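You operate a simulated robot arm through the tools that you are given. There is no shell and no other tool.

You run a simulated robot arm. Do the job below in one go: nothing can be reset, and whatever is moved stays where it is left.

TASK
Grease the patch on the 50 mm waste in the tester, test it and sort it.
Fine: red brush, back in its pot, grease box shut; then green button once; the waste goes in the bin with the screen's word. Set down upright: red brush. A coat counts when it lies all over at full strength: go over it till it gets no stronger.

It is judged by the outcome, as a careful person would: the job done as asked, and still so three seconds after it is handed in. It fails if anything else is knocked over, pushed out of place, dropped, spilled or broken.

THE ROBOT
A 7-joint arm with a three-finger gripper, fixed in place. Base frame: the origin is on the floor under the middle of its stand, x ahead of it, y to its left, z up. Lengths are in m, angles in degrees, forces in N, time in s.
It reaches about 1.342 m from its shoulder. Its first joint turns from -166.0 to 166.0 degrees. Payload 2.69 kg.
The TCP is the grasp point between the finger pads, 0.03 m short of the fingertips. In the tool frame z runs along the fingers and y along their closing line. The gripper opens to 0.128 m; its body begins 0.117 m behind the TCP.
Orientation is that of the tool frame in the base frame, as [roll, pitch, yaw] about the fixed x, y, z axes, in that order (R = Rz(yaw) Ry(pitch) Rx(roll)). With the fingers straight down and closing along the base's y, the tool's x points along the base's -x, its y along +y and its z along -z.

THE INTERFACE
- The arm moves only by the tool play_rows. Its argument "moves" is one flat list of numbers, 6 for each row, row after row: the shift along the base's x, y, z in m, then the turn, a rotation vector about the base's x, y, z in degrees. In form: [x, y, z, ax, ay, az, x, y, z, ax, ay, az, ...]. A call has 1 to 20 rows; each row is the pose to reach, as a shift and turn from the pose commanded when the call began. "grip" is the opening in per cent of the stroke, from 0 (shut) to 100 (fully open), set as the call begins (left out, the last holds). Rows are played at 5 a second. More than 0.05 m and 8.6 degrees between two rows, or a gripper value outside its range, and nothing of the call is played. Where a pose cannot be reached the arm comes as near as it can. A force on the tool above 40 N (or 10 N above the force at the start of the call, whichever is more), or a blocked arm, ends the call early, and 0.2 s more pass. Each finger travels about 0.127 m/s and halts on what it meets, pressing with about 31 N; the grip force reading is that of the motor and also rises with nothing between the fingers. The clock runs only during rows and for 0.2 s after the last one: add rows that repeat a pose to give the fingers time. It gives the time, the measured TCP pose, the force on the tool (base axes), the opening and the grip force at its end, in the units of the frame above (readings bear some noise), with the torque about the TCP (base axes, N m) and any sound that the robot's microphone picked up.
- Cameras (640 x 400 px; columns grow to the right, rows downward): "scene" is fixed at [0.2194, 0.651, 1.6777]; the picture's right is [-0.68, -0.74, 0.00], its down [-0.39, 0.36, -0.85] and it looks along [0.62, -0.57, -0.53] (base axes); focal length 364 px, centre (320, 200). "wrist" rides on the gripper at [0.058, 0.054, -0.131] in the tool frame; the picture's right is [-0.68, 0.74, 0.00], its down [-0.62, -0.57, -0.55] and it looks along [-0.40, -0.37, 0.84] (tool axes); focal length 234 px, centre (320, 200). There is no depth. A picture from a camera that has moved, and an enlarged one, comes with that camera's place and axes in the base frame and with its lens.
- grab_frame(camera): a new picture of that camera. No time passes.
- lift_body(by): moves the trunk up (or, below 0, down) by that many m; the arm rides with it, the base frame stays. It gives what a move gives, with no picture.
- close_up(camera, box): a new picture of the part [left, top, right, bottom] of that camera's present view, enlarged. No time passes.
- job_done(): hands the job in; it is judged then, once.

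Places have to be worked out from the pictures, the camera data and where the tool is seen. Open the gripper and draw the arm clear of the work before you hand the job in, unless the task says otherwise.

The tools are called after "Emit:" as a command line: name --argument value ..., lists and objects as JSON in quotes. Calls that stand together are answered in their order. play_rows: Moves the arm, as the interface text tells. Its arguments: {"type":"object","properties":{"moves":{"type":"array","items":{"type":"number"}},"grip":{"type":"number"}},"required":["moves"]} The other tools are called the same way: lift_body (by) moves the trunk up or down; grab_frame (camera) takes a picture; close_up (camera, box) takes an enlarged picture of a part of a camera's view; job_done () hands the job in.

At the start:

```text
clock: 0.0
eef_pos: [0.5977, -0.2535, 1.2388]
orientation: [179.9, -0.1, -180.0]
wrist_force: [-0.9, -0.1, -0.1]
ft_torque: [-0.01, 0.02, -0.01]
width: 0.1282
finger_force: 0.1
trunk travel left (down, up): [-0.175, 0.175]
```

scene: 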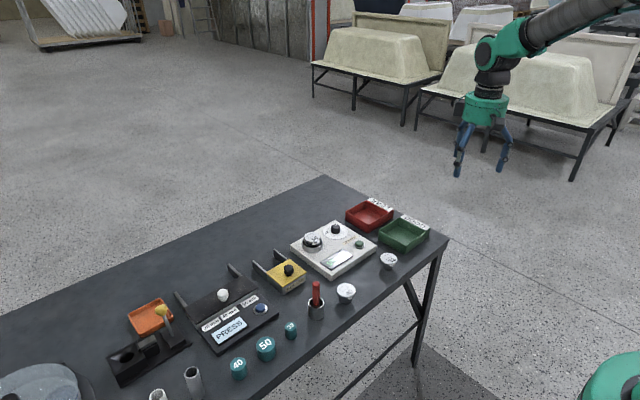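
wrist: 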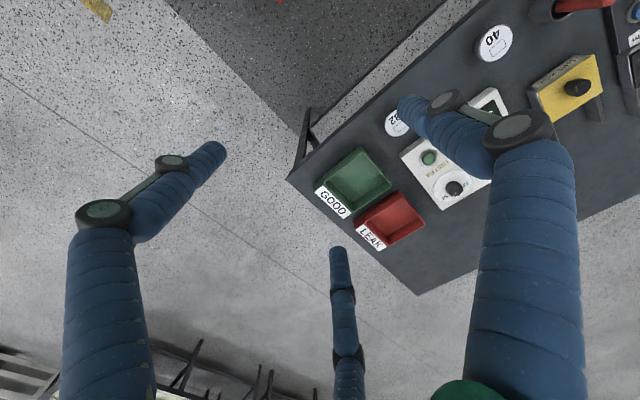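

I see a bench with a tester (white, with screen and green button), a red brush in a pot, a yellow box with a black knob, and bins GOOD and LEAK. I'll enlarge parts of the scene view before moving.

Emit:
close_up --camera "scene" --box '[280, 190, 440, 290]'

Emit:
close_up --camera "scene" --box '[220, 240, 380, 340]'

Emit:
close_up --camera "scene" --box '[100, 260, 340, 400]'

Emit:
close_up --camera "wrist" --box '[280, 0, 640, 260]'

```text
4.00 times, centred on (360, 240) of scene
camera zoom: at [0.2194, 0.651, 1.6777], right [-0.68, -0.74, 0.0], down [-0.39, 0.36, -0.85], along [0.62, -0.57, -0.53], focal length 1457 px, centre (160, 40)
```

zoom: 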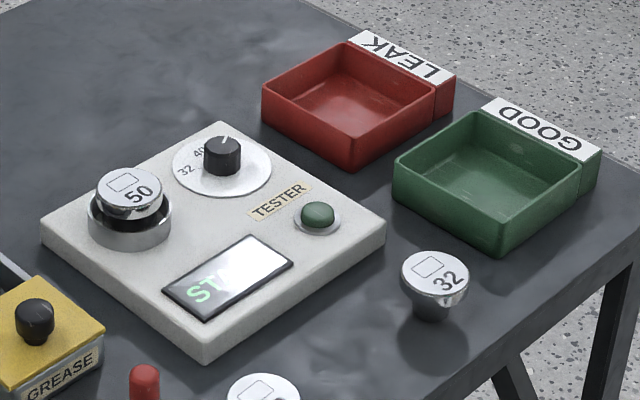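

```text
4.00 times, centred on (300, 290) of scene
camera zoom: at [0.2194, 0.651, 1.6777], right [-0.68, -0.74, 0.0], down [-0.39, 0.36, -0.85], along [0.62, -0.57, -0.53], focal length 1457 px, centre (400, -160)
```

zoom: 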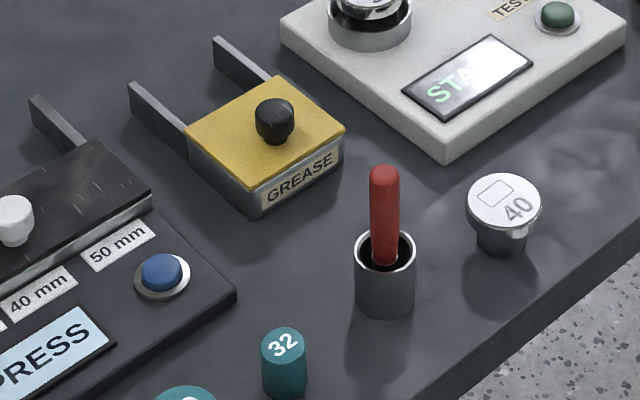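

```text
2.67 times, centred on (220, 330) of scene
camera zoom: at [0.2194, 0.651, 1.6777], right [-0.68, -0.74, 0.0], down [-0.39, 0.36, -0.85], along [0.62, -0.57, -0.53], focal length 972 px, centre (587, -147)
```

zoom: 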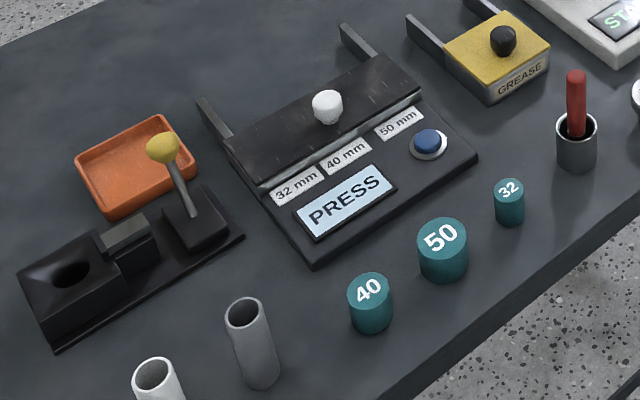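

```text
1.54 times, centred on (460, 130) of wrist
camera zoom: at [0.5401, -0.1994, 1.3716], right [0.68, 0.74, 0.0], down [0.62, -0.57, 0.55], along [0.4, -0.37, -0.84], focal length 360 px, centre (105, 308)
```

zoom: 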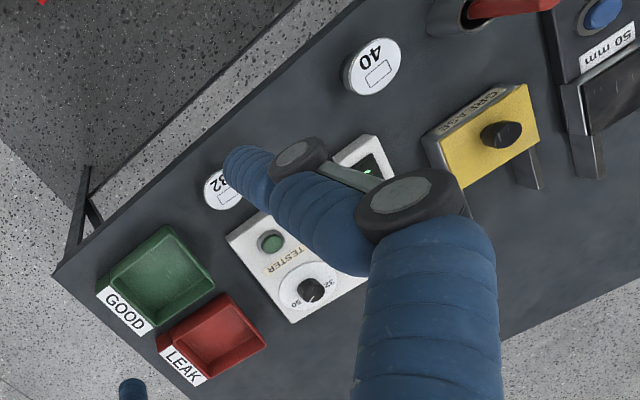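

The picture geometry puts the bench top near z≈0.775. The tester covers x 0.85–1.07, y −0.22–0.02, the grease knob is near (0.93, 0.13, 0.86) and the brush near (0.79, 0.14). I'll move high over the bench so the wrist camera gets a better look.

Emit:
play_rows --moves '[0.03, 0.025, -0.009, 0, 0, 0, 0.06, 0.05, -0.018, 0, 0, 0, 0.09, 0.075, -0.027, 0, 0, 0, 0.12, 0.1, -0.036, 0, 0, 0, 0.15, 0.125, -0.045, 0, 0, 0, 0.18, 0.15, -0.054, 0, 0, 0, 0.21, 0.175, -0.063, 0, 0, 0, 0.24, 0.2, -0.072, 0, 0, 0, 0.27, 0.225, -0.081, 0, 0, 0, 0.3, 0.25, -0.09, 0, 0, 0, 0.3, 0.25, -0.09, 0, 0, 0]' --grip 100

Emit:
grab_frame --camera "wrist"

Emit:
grab_frame --camera "scene"

```text
clock: 2.4
eef_pos: [0.8995, -0.0047, 1.1492]
orientation: [180.0, -0.1, 180.0]
wrist_force: [0.0, 0.5, -0.4]
ft_torque: [-0.07, 0.05, 0.0]
width: 0.128
finger_force: 0.0
trunk travel left (down, up): [-0.175, 0.175]
```

```text
taken
camera wrist: at [0.842, 0.0515, 1.2815], right [0.68, 0.74, 0.0], down [0.62, -0.57, 0.55], along [0.4, -0.37, -0.84], focal length 234 px, centre (320, 200)
```

wrist: 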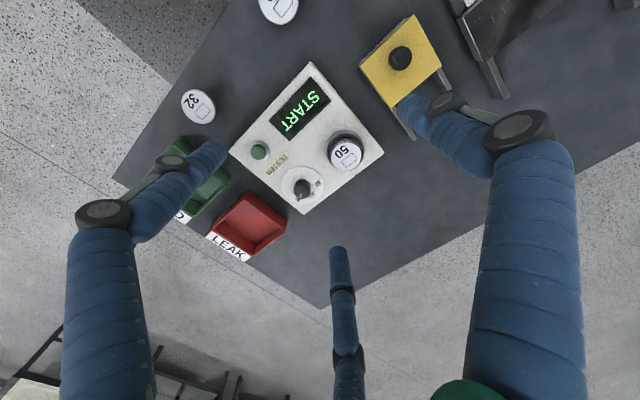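

```text
taken
```

scene: 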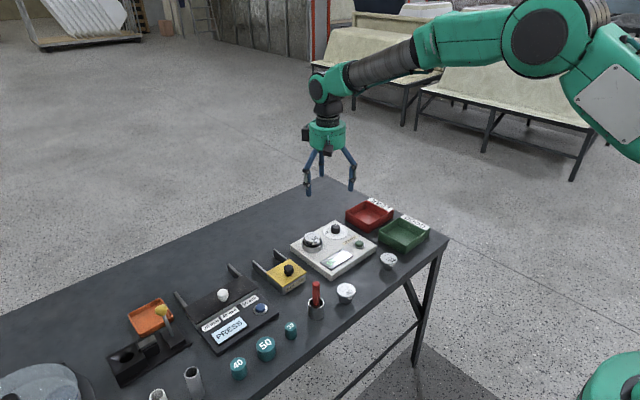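

The screen reads START. I'll zoom into the tester, dial, waste and grease box from here.

Emit:
close_up --camera "wrist" --box '[230, 60, 390, 220]'

Emit:
close_up --camera "wrist" --box '[270, 160, 334, 200]'

Emit:
close_up --camera "wrist" --box '[340, 0, 468, 140]'

Emit:
close_up --camera "scene" --box '[300, 220, 364, 260]'

```text
2.50 times, centred on (310, 140) of wrist
camera zoom: at [0.842, 0.0515, 1.2815], right [0.68, 0.74, 0.0], down [0.62, -0.57, 0.55], along [0.4, -0.37, -0.84], focal length 585 px, centre (345, 350)
```

zoom: 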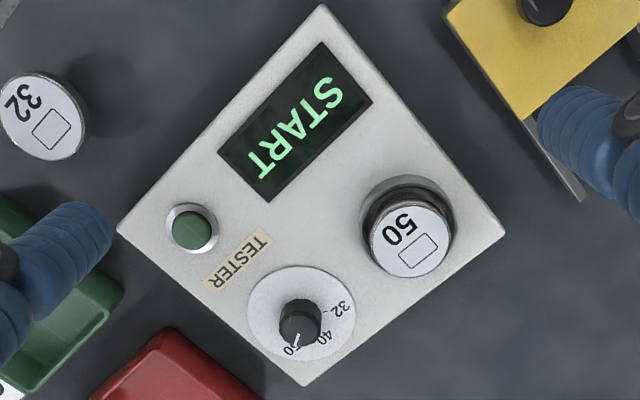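

```text
10.00 times, centred on (302, 180) of wrist
camera zoom: at [0.842, 0.0515, 1.2815], right [0.68, 0.74, 0.0], down [0.62, -0.57, 0.55], along [0.4, -0.37, -0.84], focal length 2342 px, centre (500, 400)
```

zoom: 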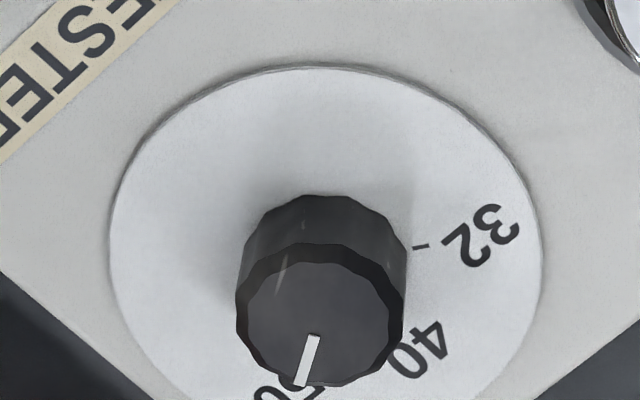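

```text
2.86 times, centred on (404, 70) of wrist
camera zoom: at [0.842, 0.0515, 1.2815], right [0.68, 0.74, 0.0], down [0.62, -0.57, 0.55], along [0.4, -0.37, -0.84], focal length 669 px, centre (80, 571)
```

zoom: 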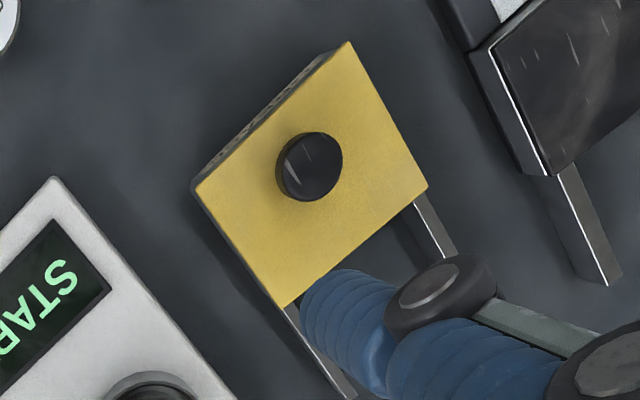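

```text
10.00 times, centred on (332, 240) of scene
camera zoom: at [0.2194, 0.651, 1.6777], right [-0.68, -0.74, 0.0], down [-0.39, 0.36, -0.85], along [0.62, -0.57, -0.53], focal length 3643 px, centre (200, -200)
```

zoom: 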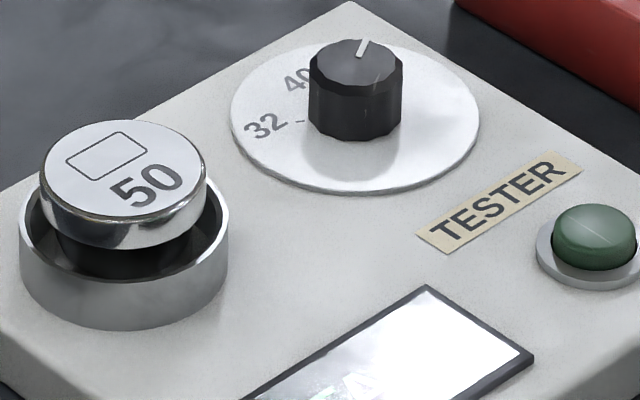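

The dial pointer appears to be on 50, and the grease lid sits at x 0.906–0.995, y 0.084–0.181 with its knob at about (0.933, 0.132). The rails run towards +x, so the lid should slide away from me. I'll descend to above the knob and check the alignment.

Emit:
play_rows --moves '[0.006, 0.0226, -0.0331, 0, 0, 0, 0.012, 0.0452, -0.0662, 0, 0, 0, 0.018, 0.0678, -0.0993, 0, 0, 0, 0.024, 0.0904, -0.1324, 0, 0, 0, 0.03, 0.113, -0.1655, 0, 0, 0, 0.0353, 0.1355, -0.1988, 0, 0, 0, 0.0353, 0.1355, -0.1988, 0, 0, 0]' --grip 60

Emit:
grab_frame --camera "wrist"

Emit:
close_up --camera "scene" --box '[200, 180, 360, 310]'

```text
clock: 4.0
eef_pos: [0.9342, 0.1327, 0.9502]
orientation: [179.9, 0.1, 180.0]
wrist_force: [-0.1, 0.6, -0.5]
ft_torque: [-0.02, 0.02, 0.01]
width: 0.0767
finger_force: 0.0
trunk travel left (down, up): [-0.175, 0.175]
```

```text
taken
camera wrist: at [0.8771, 0.1875, 1.0826], right [0.68, 0.74, 0.0], down [0.62, -0.57, 0.55], along [0.4, -0.37, -0.84], focal length 234 px, centre (320, 200)
```

wrist: 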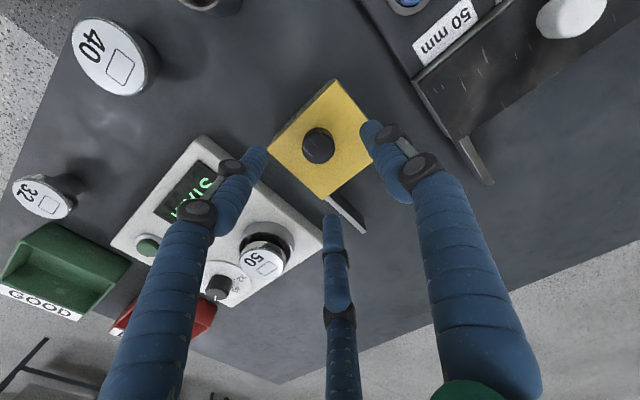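

```text
3.08 times, centred on (280, 245) of scene
camera zoom: at [0.2194, 0.651, 1.6777], right [-0.68, -0.74, 0.0], down [-0.39, 0.36, -0.85], along [0.62, -0.57, -0.53], focal length 1121 px, centre (443, 62)
```

zoom: 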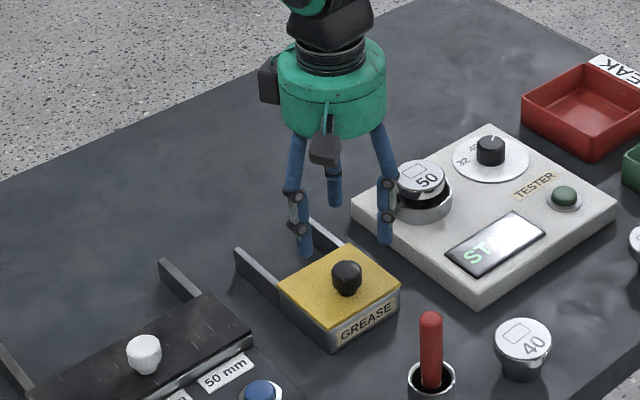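

Three fingers close radially round the TCP, and the knob at (0.934, 0.133) sits centred below it. I'll descend so the tips are just above the lid (around z 0.848) and then close on the knob.

Emit:
play_rows --moves '[0, 0, -0.03, 0, 0, 0, 0, 0, -0.055, 0, 0, 0, 0, 0, -0.071, 0, 0, 0, 0, 0, -0.071, 0, 0, 0]' --grip 60

Emit:
grab_frame --camera "wrist"

Emit:
close_up --camera "scene" --box '[240, 220, 336, 300]'

```text
clock: 5.0
eef_pos: [0.9336, 0.1313, 0.88]
orientation: [180.0, -0.1, -180.0]
wrist_force: [0.1, 0.6, 0.9]
ft_torque: [0.0, -0.03, 0.0]
width: 0.0766
finger_force: 0.2
trunk travel left (down, up): [-0.175, 0.175]
```

```text
taken
camera wrist: at [0.8765, 0.1863, 1.0118], right [0.68, 0.74, 0.0], down [0.62, -0.57, 0.55], along [0.4, -0.37, -0.84], focal length 234 px, centre (320, 200)
```

wrist: 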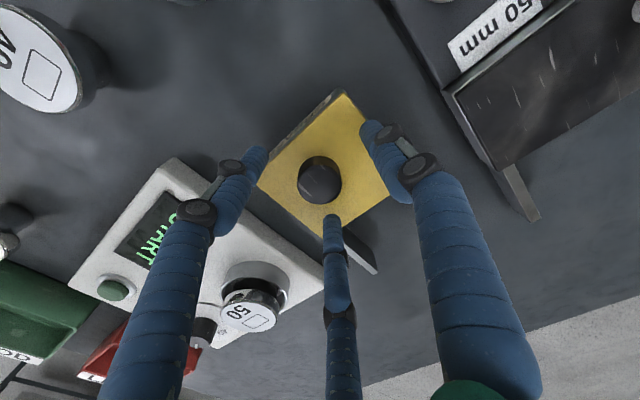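

```text
5.00 times, centred on (288, 260) of scene
camera zoom: at [0.2194, 0.651, 1.6777], right [-0.68, -0.74, 0.0], down [-0.39, 0.36, -0.85], along [0.62, -0.57, -0.53], focal length 1822 px, centre (480, -100)
```

zoom: 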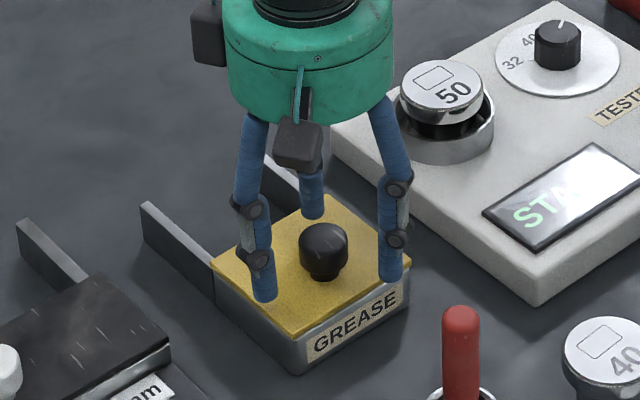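

The fingers straddle the knob with the tips just above lid level and no contact force yet. I'll close the grip now.

Emit:
play_rows --moves '[0, 0, 0, 0, 0, 0, 0, 0, 0, 0, 0, 0, 0, 0, 0, 0, 0, 0, 0, 0, 0, 0, 0, 0]' --grip 5

Emit:
grab_frame --camera "wrist"

```text
clock: 6.0
eef_pos: [0.9346, 0.1308, 0.8794]
orientation: [-180.0, 0.0, -180.0]
wrist_force: [11.1, -18.3, -2.0]
ft_torque: [-0.8, -0.37, -0.32]
width: 0.031
finger_force: 45.0
trunk travel left (down, up): [-0.175, 0.175]
```

```text
taken
camera wrist: at [0.8772, 0.1849, 1.0119], right [0.68, 0.74, 0.0], down [0.62, -0.57, 0.55], along [0.4, -0.37, -0.84], focal length 234 px, centre (320, 200)
```

wrist: 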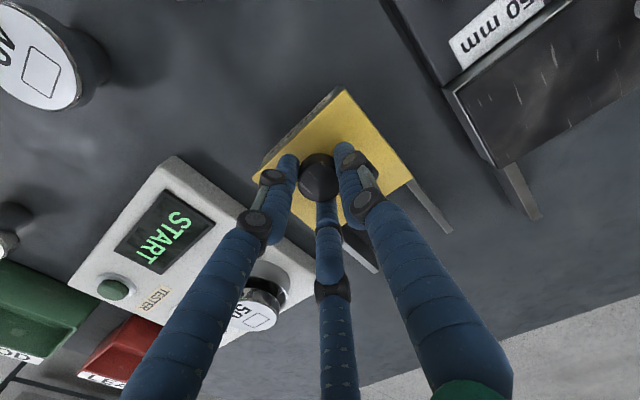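

The grip holds the knob at 31 mm, with a side load of about 18 N towards −y, so I'll shift 2 mm to −y. Then I'll begin sliding the lid along +x slowly.

Emit:
play_rows --moves '[0.002, -0.0015, 0, 0, 0, 0, 0.006, -0.002, 0, 0, 0, 0, 0.012, -0.002, 0, 0, 0, 0, 0.02, -0.002, 0, 0, 0, 0]' --grip 5

Emit:
grab_frame --camera "wrist"

Emit:
close_up --camera "scene" --box '[240, 220, 336, 300]'

```text
clock: 7.0
eef_pos: [0.9543, 0.1295, 0.8804]
orientation: [-179.9, 0.0, 180.0]
wrist_force: [0.4, 1.7, 2.5]
ft_torque: [0.13, 0.32, -0.42]
width: 0.0309
finger_force: 45.1
trunk travel left (down, up): [-0.175, 0.175]
```

```text
taken
camera wrist: at [0.896, 0.1847, 1.012], right [0.68, 0.74, 0.0], down [0.62, -0.57, 0.55], along [0.4, -0.37, -0.84], focal length 234 px, centre (320, 200)
```

wrist: 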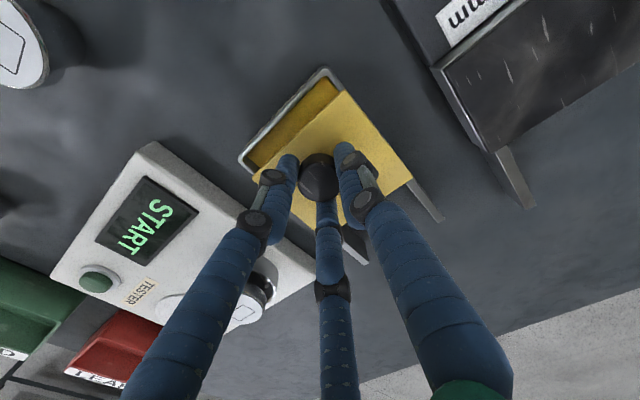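

```text
5.00 times, centred on (288, 260) of scene
camera zoom: at [0.2194, 0.651, 1.6777], right [-0.68, -0.74, 0.0], down [-0.39, 0.36, -0.85], along [0.62, -0.57, -0.53], focal length 1822 px, centre (480, -100)
```

zoom: 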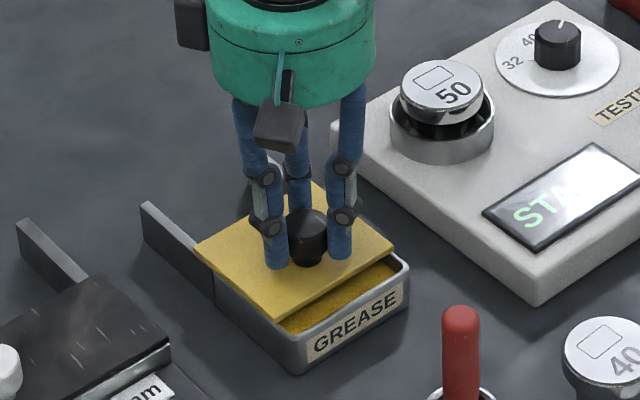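

The lid slides freely and yellow grease shows underneath. I'll continue to about 75 mm total, keeping it on its rails.

Emit:
play_rows --moves '[0.01, 0, 0, 0, 0, 0, 0.02, 0, 0, 0, 0, 0, 0.03, 0, 0, 0, 0, 0, 0.04, 0, 0, 0, 0, 0, 0.05, 0, 0, 0, 0, 0, 0.055, 0, 0, 0, 0, 0, 0.055, 0, 0, 0, 0, 0]' --grip 5

Emit:
grab_frame --camera "wrist"

Emit:
close_up --camera "scene" --box '[240, 220, 336, 300]'

```text
clock: 8.6
eef_pos: [1.0084, 0.1307, 0.8793]
orientation: [-180.0, -0.1, 180.0]
wrist_force: [0.7, 10.2, 2.8]
ft_torque: [0.33, 0.09, -0.27]
width: 0.0312
finger_force: 44.4
trunk travel left (down, up): [-0.175, 0.175]
```

```text
taken
camera wrist: at [0.9506, 0.1847, 1.0119], right [0.68, 0.74, 0.0], down [0.62, -0.57, 0.55], along [0.4, -0.37, -0.84], focal length 234 px, centre (320, 200)
```

wrist: 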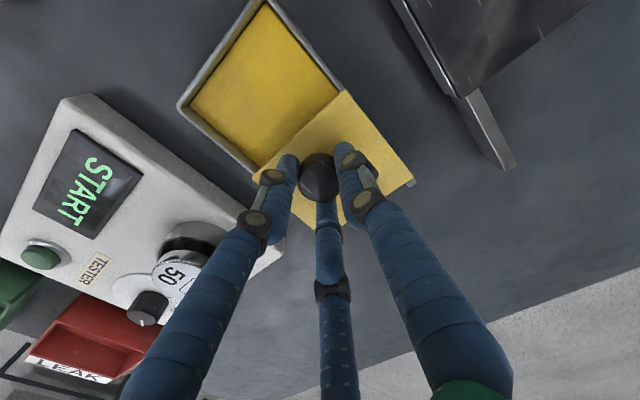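

```text
5.00 times, centred on (288, 260) of scene
camera zoom: at [0.2194, 0.651, 1.6777], right [-0.68, -0.74, 0.0], down [-0.39, 0.36, -0.85], along [0.62, -0.57, -0.53], focal length 1822 px, centre (480, -100)
```

zoom: 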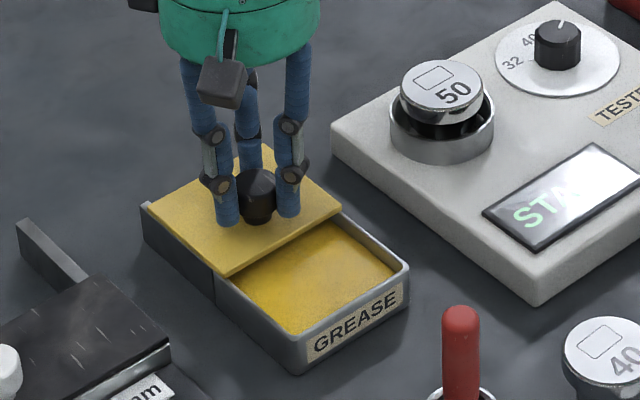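

The lid is open by 75 mm and still within its rails, with the grease exposed. I'll release the knob, then lift straight up.

Emit:
play_rows --moves '[0, 0, 0, 0, 0, 0, 0, 0, 0, 0, 0, 0, 0, 0, 0, 0, 0, 0]' --grip 60

Emit:
play_rows --moves '[0, 0, 0.03, 0, 0, 0, -0.02, 0, 0.07, 0, 0, 0, -0.06, 0, 0.1, 0, 0, 0, -0.1, 0, 0.12, 0, 0, 0, -0.14, 0, 0.135, 0, 0, 0, -0.18, 0, 0.14, 0, 0, 0, -0.218, 0.01, 0.14, 0, 0, 0, -0.218, 0.01, 0.14, 0, 0, 0]' --grip 60

Emit:
grab_frame --camera "wrist"

Emit:
close_up --camera "scene" --box '[250, 230, 378, 330]'

```text
clock: 9.4
eef_pos: [1.0086, 0.1288, 0.8806]
orientation: [179.9, 0.0, 179.9]
wrist_force: [0.3, -0.1, -0.8]
ft_torque: [0.01, -0.01, 0.02]
width: 0.0766
finger_force: 0.0
trunk travel left (down, up): [-0.175, 0.175]
```

```text
clock: 11.2
eef_pos: [0.7885, 0.14, 1.0196]
orientation: [179.9, 0.0, -180.0]
wrist_force: [-0.2, 0.5, 0.7]
ft_torque: [-0.03, -0.02, -0.05]
width: 0.0766
finger_force: 0.1
trunk travel left (down, up): [-0.175, 0.175]
```

```text
taken
camera wrist: at [0.7317, 0.1946, 1.1509], right [0.68, 0.74, 0.0], down [0.62, -0.57, 0.55], along [0.4, -0.37, -0.84], focal length 234 px, centre (320, 200)
```

wrist: 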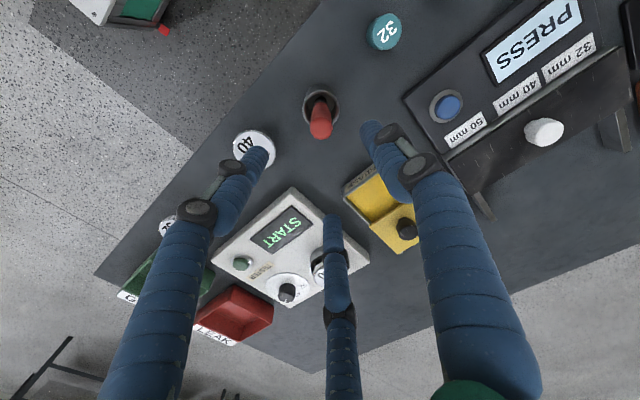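

```text
4.00 times, centred on (314, 280) of scene
camera zoom: at [0.2194, 0.651, 1.6777], right [-0.68, -0.74, 0.0], down [-0.39, 0.36, -0.85], along [0.62, -0.57, -0.53], focal length 1457 px, centre (344, -120)
```

zoom: 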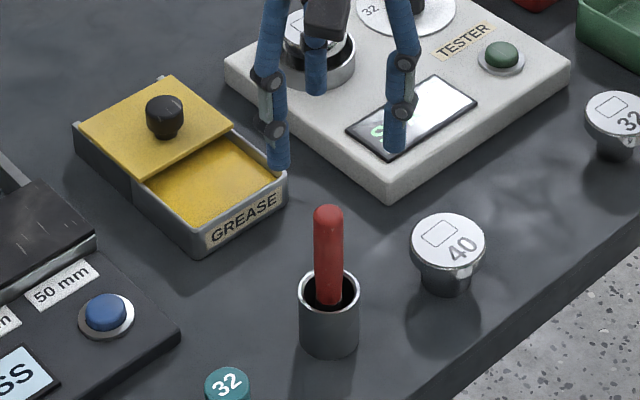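

The brush is visible in both views now. I'll zoom in to triangulate its handle and pot.

Emit:
close_up --camera "wrist" --box '[280, 75, 360, 150]'

Emit:
close_up --camera "scene" --box '[290, 270, 354, 325]'

Emit:
close_up --camera "wrist" --box '[340, 160, 440, 260]'

```text
5.33 times, centred on (320, 112) of wrist
camera zoom: at [0.7317, 0.1946, 1.1509], right [0.68, 0.74, 0.0], down [0.62, -0.57, 0.55], along [0.4, -0.37, -0.84], focal length 1249 px, centre (320, 667)
```

zoom: 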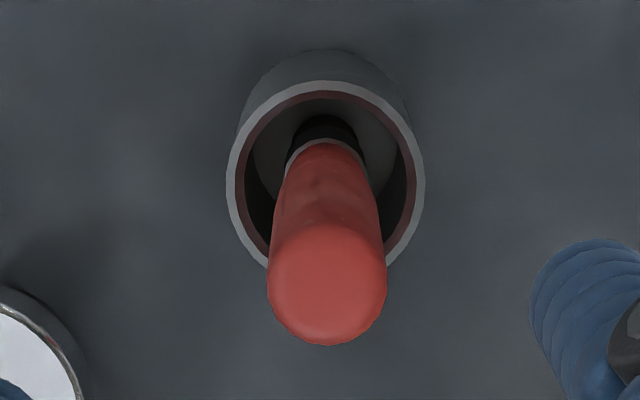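

```text
7.27 times, centred on (322, 298) of scene
camera zoom: at [0.2194, 0.651, 1.6777], right [-0.68, -0.74, 0.0], down [-0.39, 0.36, -0.85], along [0.62, -0.57, -0.53], focal length 2649 px, centre (306, -509)
```

zoom: 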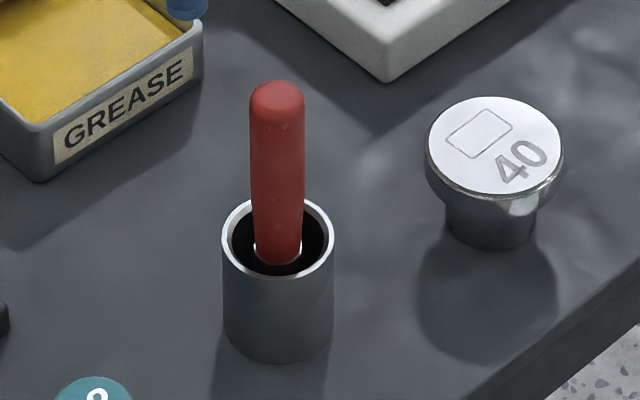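

```text
4.00 times, centred on (390, 210) of wrist
camera zoom: at [0.7317, 0.1946, 1.1509], right [0.68, 0.74, 0.0], down [0.62, -0.57, 0.55], along [0.4, -0.37, -0.84], focal length 937 px, centre (40, 160)
```

zoom: 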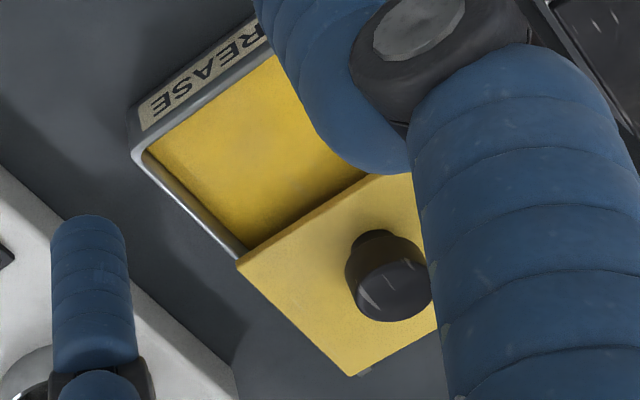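

The two views put the handle top at about (0.778, 0.153, 0.933) and the pot rim near z 0.853. I'll centre above it, descend until the tips are about 10 mm over the rim, and look before gripping.

Emit:
play_rows --moves '[-0.012, 0.0127, 0, 0, 0, 0, -0.012, 0.0127, -0.03, 0, 0, 0, -0.012, 0.0127, -0.06, 0, 0, 0, -0.012, 0.0127, -0.06, 0, 0, 0]' --grip 60

Emit:
grab_frame --camera "wrist"

Emit:
close_up --camera "scene" --box '[280, 230, 376, 330]'

```text
clock: 12.2
eef_pos: [0.7777, 0.1521, 0.9589]
orientation: [-180.0, 0.1, 179.9]
wrist_force: [0.0, 0.0, -1.2]
ft_torque: [0.0, 0.04, -0.03]
width: 0.077
finger_force: 0.1
trunk travel left (down, up): [-0.175, 0.175]
```

```text
taken
camera wrist: at [0.7212, 0.2063, 1.0903], right [0.68, 0.74, 0.0], down [0.62, -0.57, 0.55], along [0.4, -0.37, -0.84], focal length 234 px, centre (320, 200)
```

wrist: 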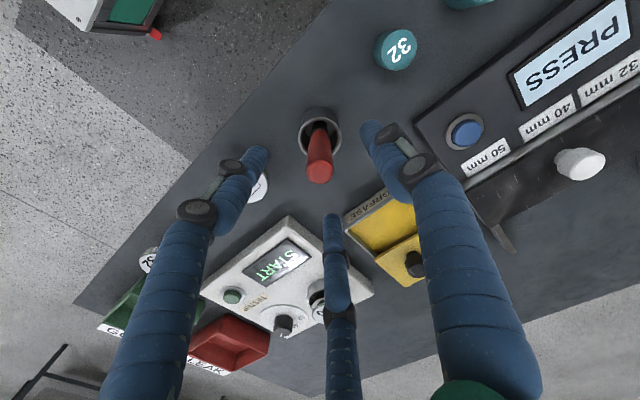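

```text
4.00 times, centred on (328, 280) of scene
camera zoom: at [0.2194, 0.651, 1.6777], right [-0.68, -0.74, 0.0], down [-0.39, 0.36, -0.85], along [0.62, -0.57, -0.53], focal length 1457 px, centre (288, -120)
```

zoom: 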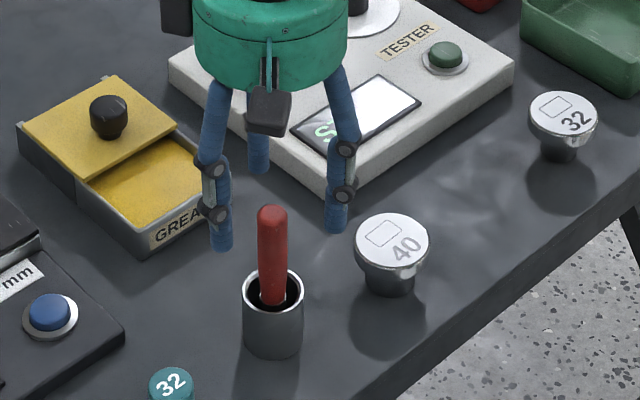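

The handle sits in column 320 below the TCP, so the alignment is good. I'll lower to TCP z 0.893.

Emit:
play_rows --moves '[0, 0, -0.025, 0, 0, 0, 0, 0, -0.05, 0, 0, 0, 0, 0, -0.066, 0, 0, 0, 0, 0, -0.066, 0, 0, 0]' --grip 60

Emit:
grab_frame --camera "wrist"

Emit:
close_up --camera "scene" --box '[280, 250, 360, 330]'

```text
clock: 13.2
eef_pos: [0.7773, 0.1522, 0.8934]
orientation: [-179.9, 0.0, 180.0]
wrist_force: [-0.5, 0.4, 0.2]
ft_torque: [-0.02, -0.04, -0.02]
width: 0.0766
finger_force: 0.0
trunk travel left (down, up): [-0.175, 0.175]
```

```text
taken
camera wrist: at [0.7204, 0.2073, 1.0255], right [0.68, 0.74, 0.0], down [0.62, -0.57, 0.55], along [0.4, -0.37, -0.84], focal length 234 px, centre (320, 200)
```

wrist: 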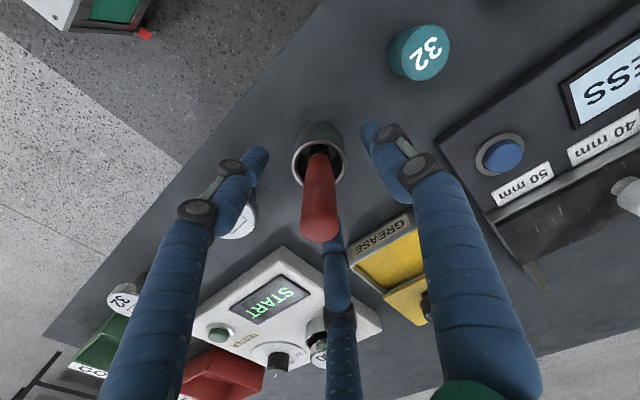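

```text
5.00 times, centred on (320, 290) of scene
camera zoom: at [0.2194, 0.651, 1.6777], right [-0.68, -0.74, 0.0], down [-0.39, 0.36, -0.85], along [0.62, -0.57, -0.53], focal length 1822 px, centre (320, -250)
```

zoom: 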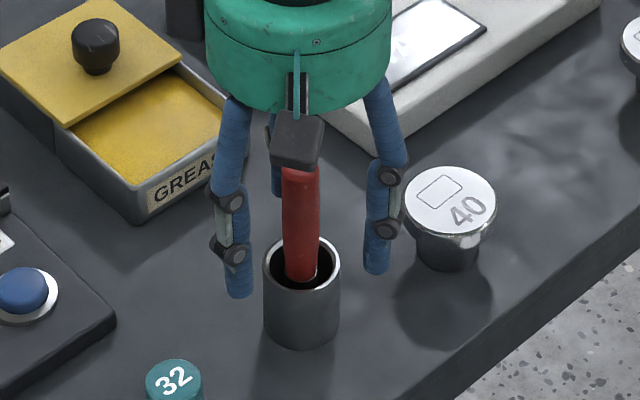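

The handle is between the fingers. One more close-up of the pot rim to confirm the tips' clearance before closing.

Emit:
close_up --camera "wrist" --box '[260, 100, 390, 250]'

```text
2.67 times, centred on (325, 175) of wrist
camera zoom: at [0.7204, 0.2073, 1.0255], right [0.68, 0.74, 0.0], down [0.62, -0.57, 0.55], along [0.4, -0.37, -0.84], focal length 624 px, centre (307, 267)
```

zoom: 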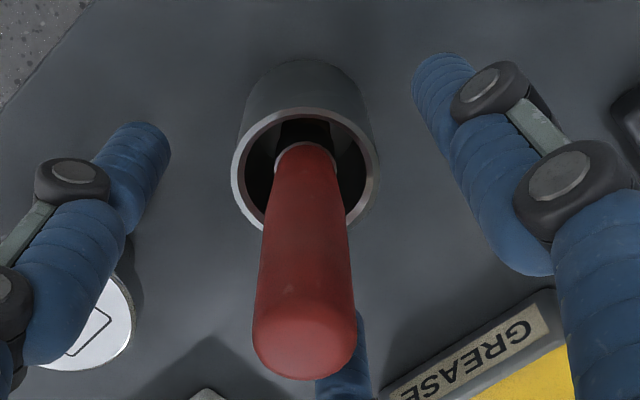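

Rim z is about 0.85 and the tips are near 0.863, so there is clearance and the handle is centred. I'll close on the handle.

Emit:
play_rows --moves '[0, 0, 0, 0, 0, 0, 0, 0, 0, 0, 0, 0, 0, 0, 0, 0, 0, 0, 0, 0, 0, 0, 0, 0]' --grip 0

Emit:
close_up --camera "scene" --box '[280, 250, 360, 330]'

Emit:
close_up --camera "wrist" --box '[260, 100, 390, 250]'

```text
clock: 14.2
eef_pos: [0.7783, 0.1532, 0.8937]
orientation: [180.0, 0.1, -180.0]
wrist_force: [0.2, -0.2, -1.4]
ft_torque: [-0.01, -0.01, 0.0]
width: 0.0206
finger_force: 31.0
trunk travel left (down, up): [-0.175, 0.175]
```

```text
5.00 times, centred on (320, 290) of scene
camera zoom: at [0.2194, 0.651, 1.6777], right [-0.68, -0.74, 0.0], down [-0.39, 0.36, -0.85], along [0.62, -0.57, -0.53], focal length 1822 px, centre (320, -250)
```

zoom: 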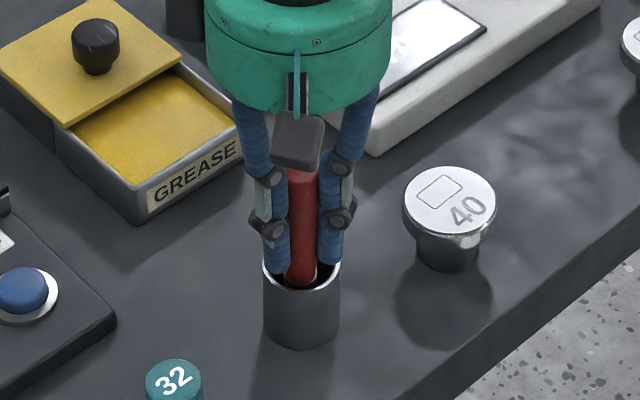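

```text
2.67 times, centred on (325, 175) of wrist
camera zoom: at [0.7203, 0.2073, 1.0255], right [0.68, 0.74, 0.0], down [0.62, -0.57, 0.55], along [0.4, -0.37, -0.84], focal length 624 px, centre (307, 267)
```

zoom: 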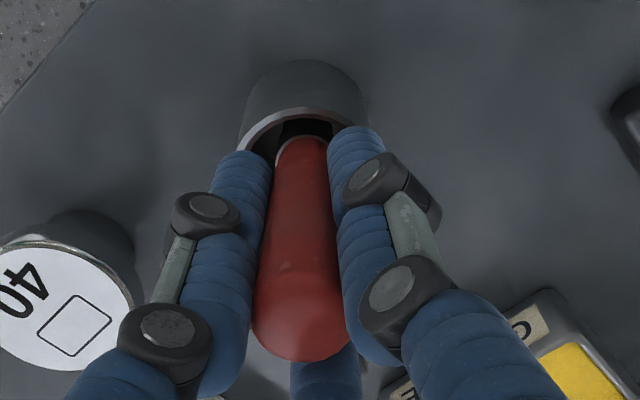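

The handle is gripped (20.6 mm, 31 N) with no side load. I'll lift straight up 0.10 m and look at the bristles.

Emit:
play_rows --moves '[0, 0, 0.02, 0, 0, 0, 0, 0, 0.045, 0, 0, 0, 0, 0, 0.075, 0, 0, 0, 0, 0, 0.1, 0, 0, 0, 0, 0, 0.1, 0, 0, 0]' --grip 0

Emit:
close_up --camera "scene" --box '[280, 230, 360, 330]'

Emit:
grab_frame --camera "wrist"

Emit:
close_up --camera "wrist" --box '[260, 100, 390, 250]'

```text
clock: 15.4
eef_pos: [0.778, 0.1522, 0.995]
orientation: [180.0, 0.0, -180.0]
wrist_force: [0.1, -0.6, -1.0]
ft_torque: [0.0, -0.03, 0.01]
width: 0.0202
finger_force: 31.0
trunk travel left (down, up): [-0.175, 0.175]
```

```text
4.00 times, centred on (320, 280) of scene
camera zoom: at [0.2194, 0.651, 1.6777], right [-0.68, -0.74, 0.0], down [-0.39, 0.36, -0.85], along [0.62, -0.57, -0.53], focal length 1457 px, centre (320, -120)
```

zoom: 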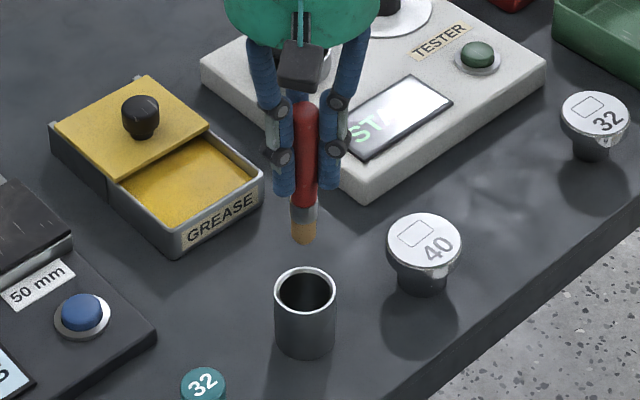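

```text
taken
camera wrist: at [0.7205, 0.207, 1.1257], right [0.68, 0.74, 0.0], down [0.62, -0.57, 0.55], along [0.4, -0.37, -0.84], focal length 234 px, centre (320, 200)
```

wrist: 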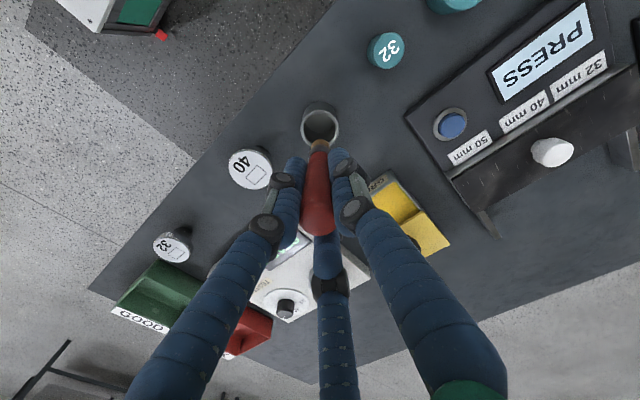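

```text
2.67 times, centred on (325, 175) of wrist
camera zoom: at [0.7205, 0.207, 1.1257], right [0.68, 0.74, 0.0], down [0.62, -0.57, 0.55], along [0.4, -0.37, -0.84], focal length 624 px, centre (307, 267)
```

zoom: 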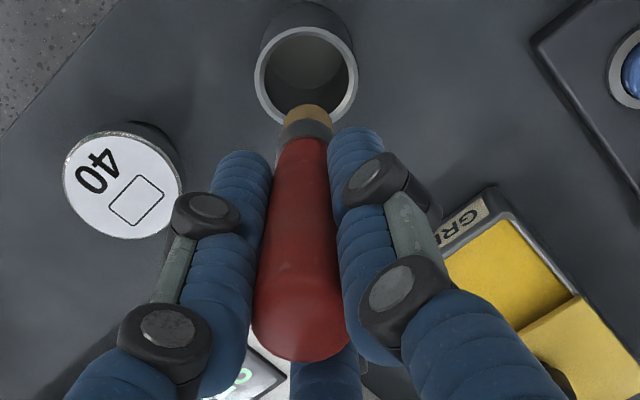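

The brush is out; its tip is about 85–90 mm below the TCP and the bristles are roughly 17 mm wide. I'll carry it over the grease opening at about (0.945, 0.132) and take a look.

Emit:
play_rows --moves '[0.03, -0.004, 0, 0, 0, 0, 0.065, -0.008, 0, 0, 0, 0, 0.1, -0.012, 0, 0, 0, 0, 0.135, -0.016, 0, 0, 0, 0, 0.165, -0.0207, 0, 0, 0, 0, 0.165, -0.0207, -0.03, 0, 0, 0, 0.165, -0.0207, -0.055, 0, 0, 0, 0.165, -0.0207, -0.055, 0, 0, 0]' --grip 0

Emit:
close_up --camera "scene" --box '[250, 230, 330, 300]'

Emit:
close_up --camera "wrist" --box '[240, 60, 400, 220]'

```text
clock: 17.2
eef_pos: [0.9419, 0.1324, 0.9383]
orientation: [180.0, 0.0, -180.0]
wrist_force: [0.3, 0.8, -0.4]
ft_torque: [-0.02, 0.01, -0.02]
width: 0.02
finger_force: 30.7
trunk travel left (down, up): [-0.175, 0.175]
```

```text
5.71 times, centred on (290, 265) of scene
camera zoom: at [0.2194, 0.651, 1.6777], right [-0.68, -0.74, 0.0], down [-0.39, 0.36, -0.85], along [0.62, -0.57, -0.53], focal length 2082 px, centre (491, -171)
```

zoom: 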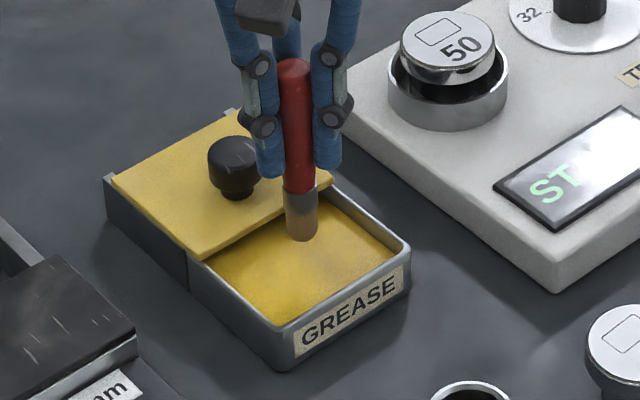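

```text
2.50 times, centred on (320, 140) of wrist
camera zoom: at [0.8857, 0.1861, 1.0699], right [0.68, 0.74, 0.0], down [0.62, -0.57, 0.55], along [0.4, -0.37, -0.84], focal length 585 px, centre (320, 350)
```

zoom: 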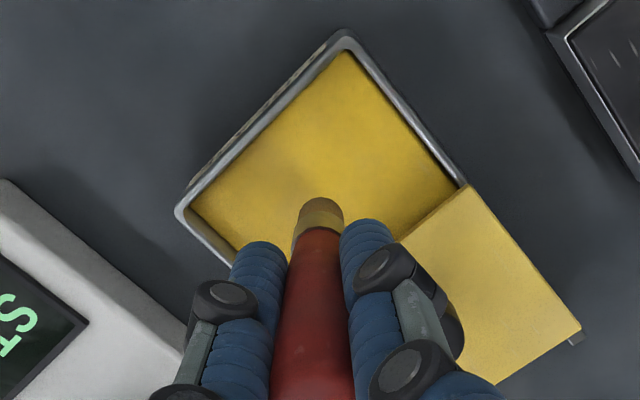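

The tip is around z 0.852 over the middle of the grease, whose surface I judge to be near z 0.825–0.83. I'll lower it in small steps, watching the force.

Emit:
play_rows --moves '[0, 0, -0.01, 0, 0, 0, 0, 0, -0.02, 0, 0, 0, 0, 0, -0.026, 0, 0, 0, 0, 0, -0.026, 0, 0, 0]' --grip 0

Emit:
close_up --camera "scene" --box '[250, 230, 330, 300]'

Emit:
close_up --camera "wrist" --box '[280, 100, 360, 180]'

```text
clock: 18.2
eef_pos: [0.9432, 0.1309, 0.9143]
orientation: [180.0, -0.1, -180.0]
wrist_force: [0.0, 0.9, 2.0]
ft_torque: [0.03, 0.01, -0.02]
width: 0.02
finger_force: 30.8
trunk travel left (down, up): [-0.175, 0.175]
```

```text
5.71 times, centred on (290, 265) of scene
camera zoom: at [0.2194, 0.651, 1.6777], right [-0.68, -0.74, 0.0], down [-0.39, 0.36, -0.85], along [0.62, -0.57, -0.53], focal length 2082 px, centre (491, -171)
```

zoom: 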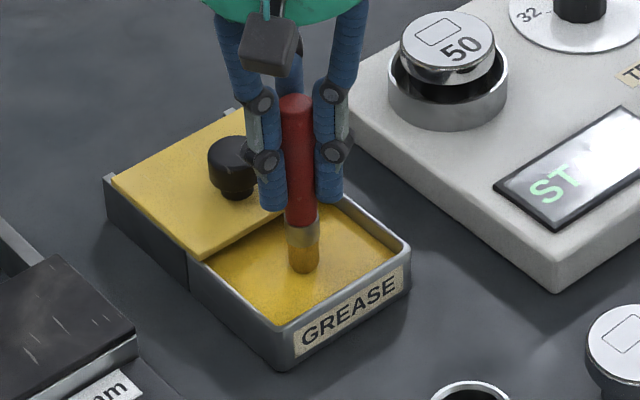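

```text
5.00 times, centred on (320, 140) of wrist
camera zoom: at [0.8858, 0.186, 1.0451], right [0.68, 0.74, 0.0], down [0.62, -0.57, 0.55], along [0.4, -0.37, -0.84], focal length 1171 px, centre (320, 500)
```

zoom: 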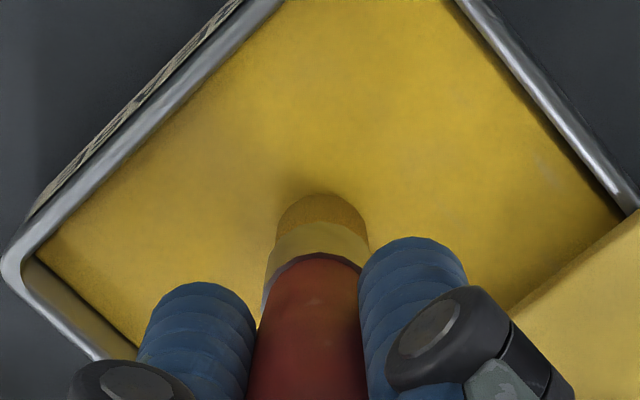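

The bristles have turned yellow and the upward force is about 2 N, so the tip is just meeting the grease. I'll press a little deeper and swirl a few millimetres to load it well.

Emit:
play_rows --moves '[0, 0, -0.003, 0, 0, 0, 0.006, 0, -0.004, 0, 0, 0, 0, 0.006, -0.004, 0, 0, 0, -0.006, 0, -0.004, 0, 0, 0, 0, -0.006, -0.004, 0, 0, 0, 0, 0, -0.004, 0, 0, 0]' --grip 0

Emit:
close_up --camera "scene" --box '[250, 230, 330, 300]'

```text
clock: 19.6
eef_pos: [0.9434, 0.1312, 0.9099]
orientation: [-180.0, 0.1, -180.0]
wrist_force: [-0.2, -6.4, 17.1]
ft_torque: [-0.44, 0.0, 0.01]
width: 0.0199
finger_force: 30.8
trunk travel left (down, up): [-0.175, 0.175]
```

```text
5.71 times, centred on (290, 265) of scene
camera zoom: at [0.2194, 0.651, 1.6777], right [-0.68, -0.74, 0.0], down [-0.39, 0.36, -0.85], along [0.62, -0.57, -0.53], focal length 2082 px, centre (491, -171)
```

zoom: 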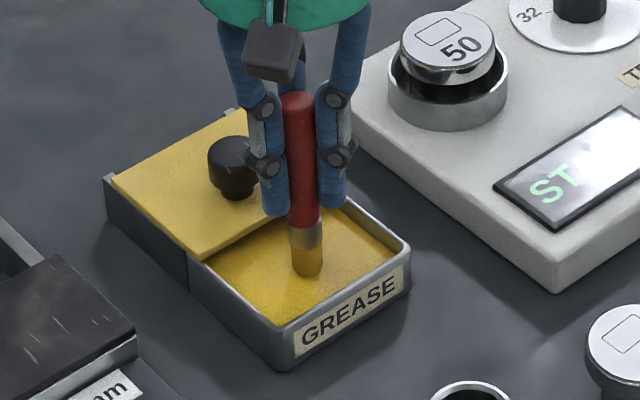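

Contact force reached 17 N and the bristles are fully yellow, so the brush is loaded. I'll lift out and stop short of the waste to view the patch up close.

Emit:
play_rows --moves '[0, 0, 0.02, 0, 0, 0, 0, 0, 0.055, 0, 0, 0, 0, 0, 0.095, 0, 0, 0, 0, -0.03, 0.115, 0, 0, 0, 0, -0.06, 0.115, 0, 0, 0, 0, -0.09, 0.115, 0, 0, 0, 0, -0.09, 0.115, 0, 0, 0]' --grip 0

Emit:
grab_frame --camera "wrist"

Emit:
close_up --camera "scene" --box '[272, 190, 352, 270]'

```text
clock: 21.2
eef_pos: [0.942, 0.0413, 1.0238]
orientation: [180.0, 0.0, 180.0]
wrist_force: [0.2, -0.2, 0.2]
ft_torque: [0.04, 0.0, 0.0]
width: 0.02
finger_force: 30.9
trunk travel left (down, up): [-0.175, 0.175]
```

```text
taken
camera wrist: at [0.8845, 0.0953, 1.1549], right [0.68, 0.74, 0.0], down [0.62, -0.57, 0.55], along [0.4, -0.37, -0.84], focal length 234 px, centre (320, 200)
```

wrist: 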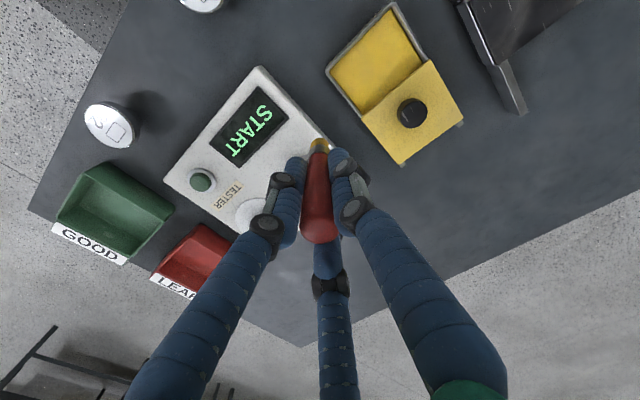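

```text
5.00 times, centred on (312, 230) of scene
camera zoom: at [0.2194, 0.651, 1.6777], right [-0.68, -0.74, 0.0], down [-0.39, 0.36, -0.85], along [0.62, -0.57, -0.53], focal length 1822 px, centre (360, 50)
```

zoom: 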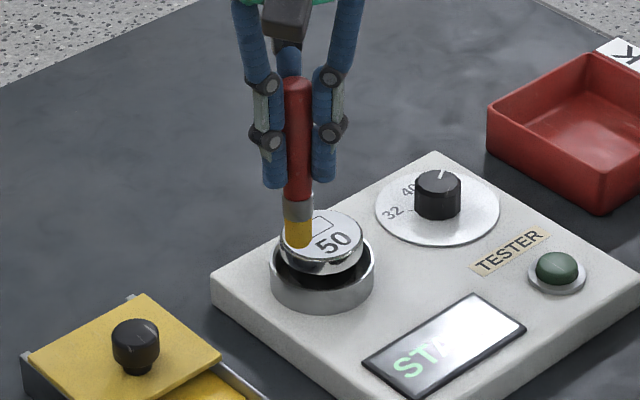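

From the scene view the patch spans about x 0.999–1.0145, y −0.041 to −0.015, at z≈0.878. I'll place the brush over its centre, then creep down and check the force.

Emit:
play_rows --moves '[0.02, -0.023, 0, 0, 0, 0, 0.042, -0.046, 0, 0, 0, 0, 0.064, -0.07, 0, 0, 0, 0, 0.064, -0.07, -0.025, 0, 0, 0, 0.064, -0.07, -0.04, 0, 0, 0, 0.064, -0.07, -0.05, 0, 0, 0, 0.064, -0.07, -0.05, 0, 0, 0]' --grip 0

Emit:
close_up --camera "scene" --box '[288, 210, 340, 260]'

Emit:
close_up --camera "wrist" --box '[280, 100, 360, 180]'

```text
clock: 22.8
eef_pos: [1.0068, -0.0281, 0.9739]
orientation: [180.0, 0.0, 180.0]
wrist_force: [0.1, 0.7, -1.3]
ft_torque: [-0.01, -0.01, -0.03]
width: 0.02
finger_force: 30.9
trunk travel left (down, up): [-0.175, 0.175]
```

```text
8.00 times, centred on (314, 235) of scene
camera zoom: at [0.2194, 0.651, 1.6777], right [-0.68, -0.74, 0.0], down [-0.39, 0.36, -0.85], along [0.62, -0.57, -0.53], focal length 2914 px, centre (368, -80)
```

zoom: 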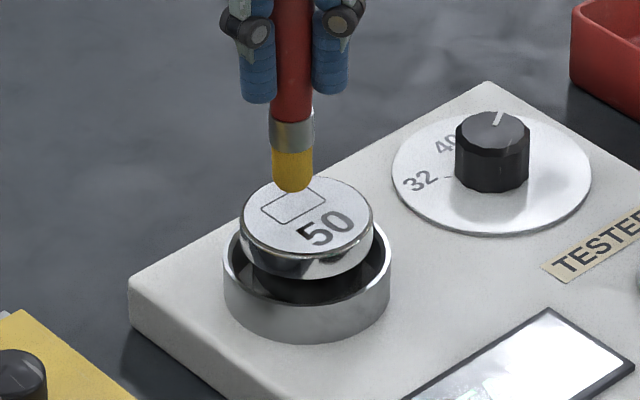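

```text
5.00 times, centred on (320, 140) of wrist
camera zoom: at [0.9496, 0.0267, 1.1057], right [0.68, 0.74, 0.0], down [0.62, -0.57, 0.55], along [0.4, -0.37, -0.84], focal length 1171 px, centre (320, 500)
```

zoom: 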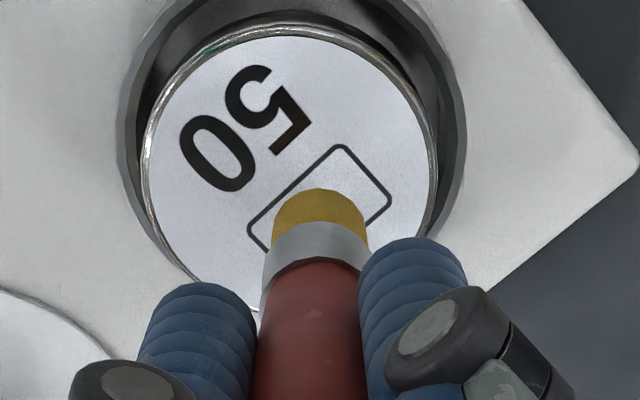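

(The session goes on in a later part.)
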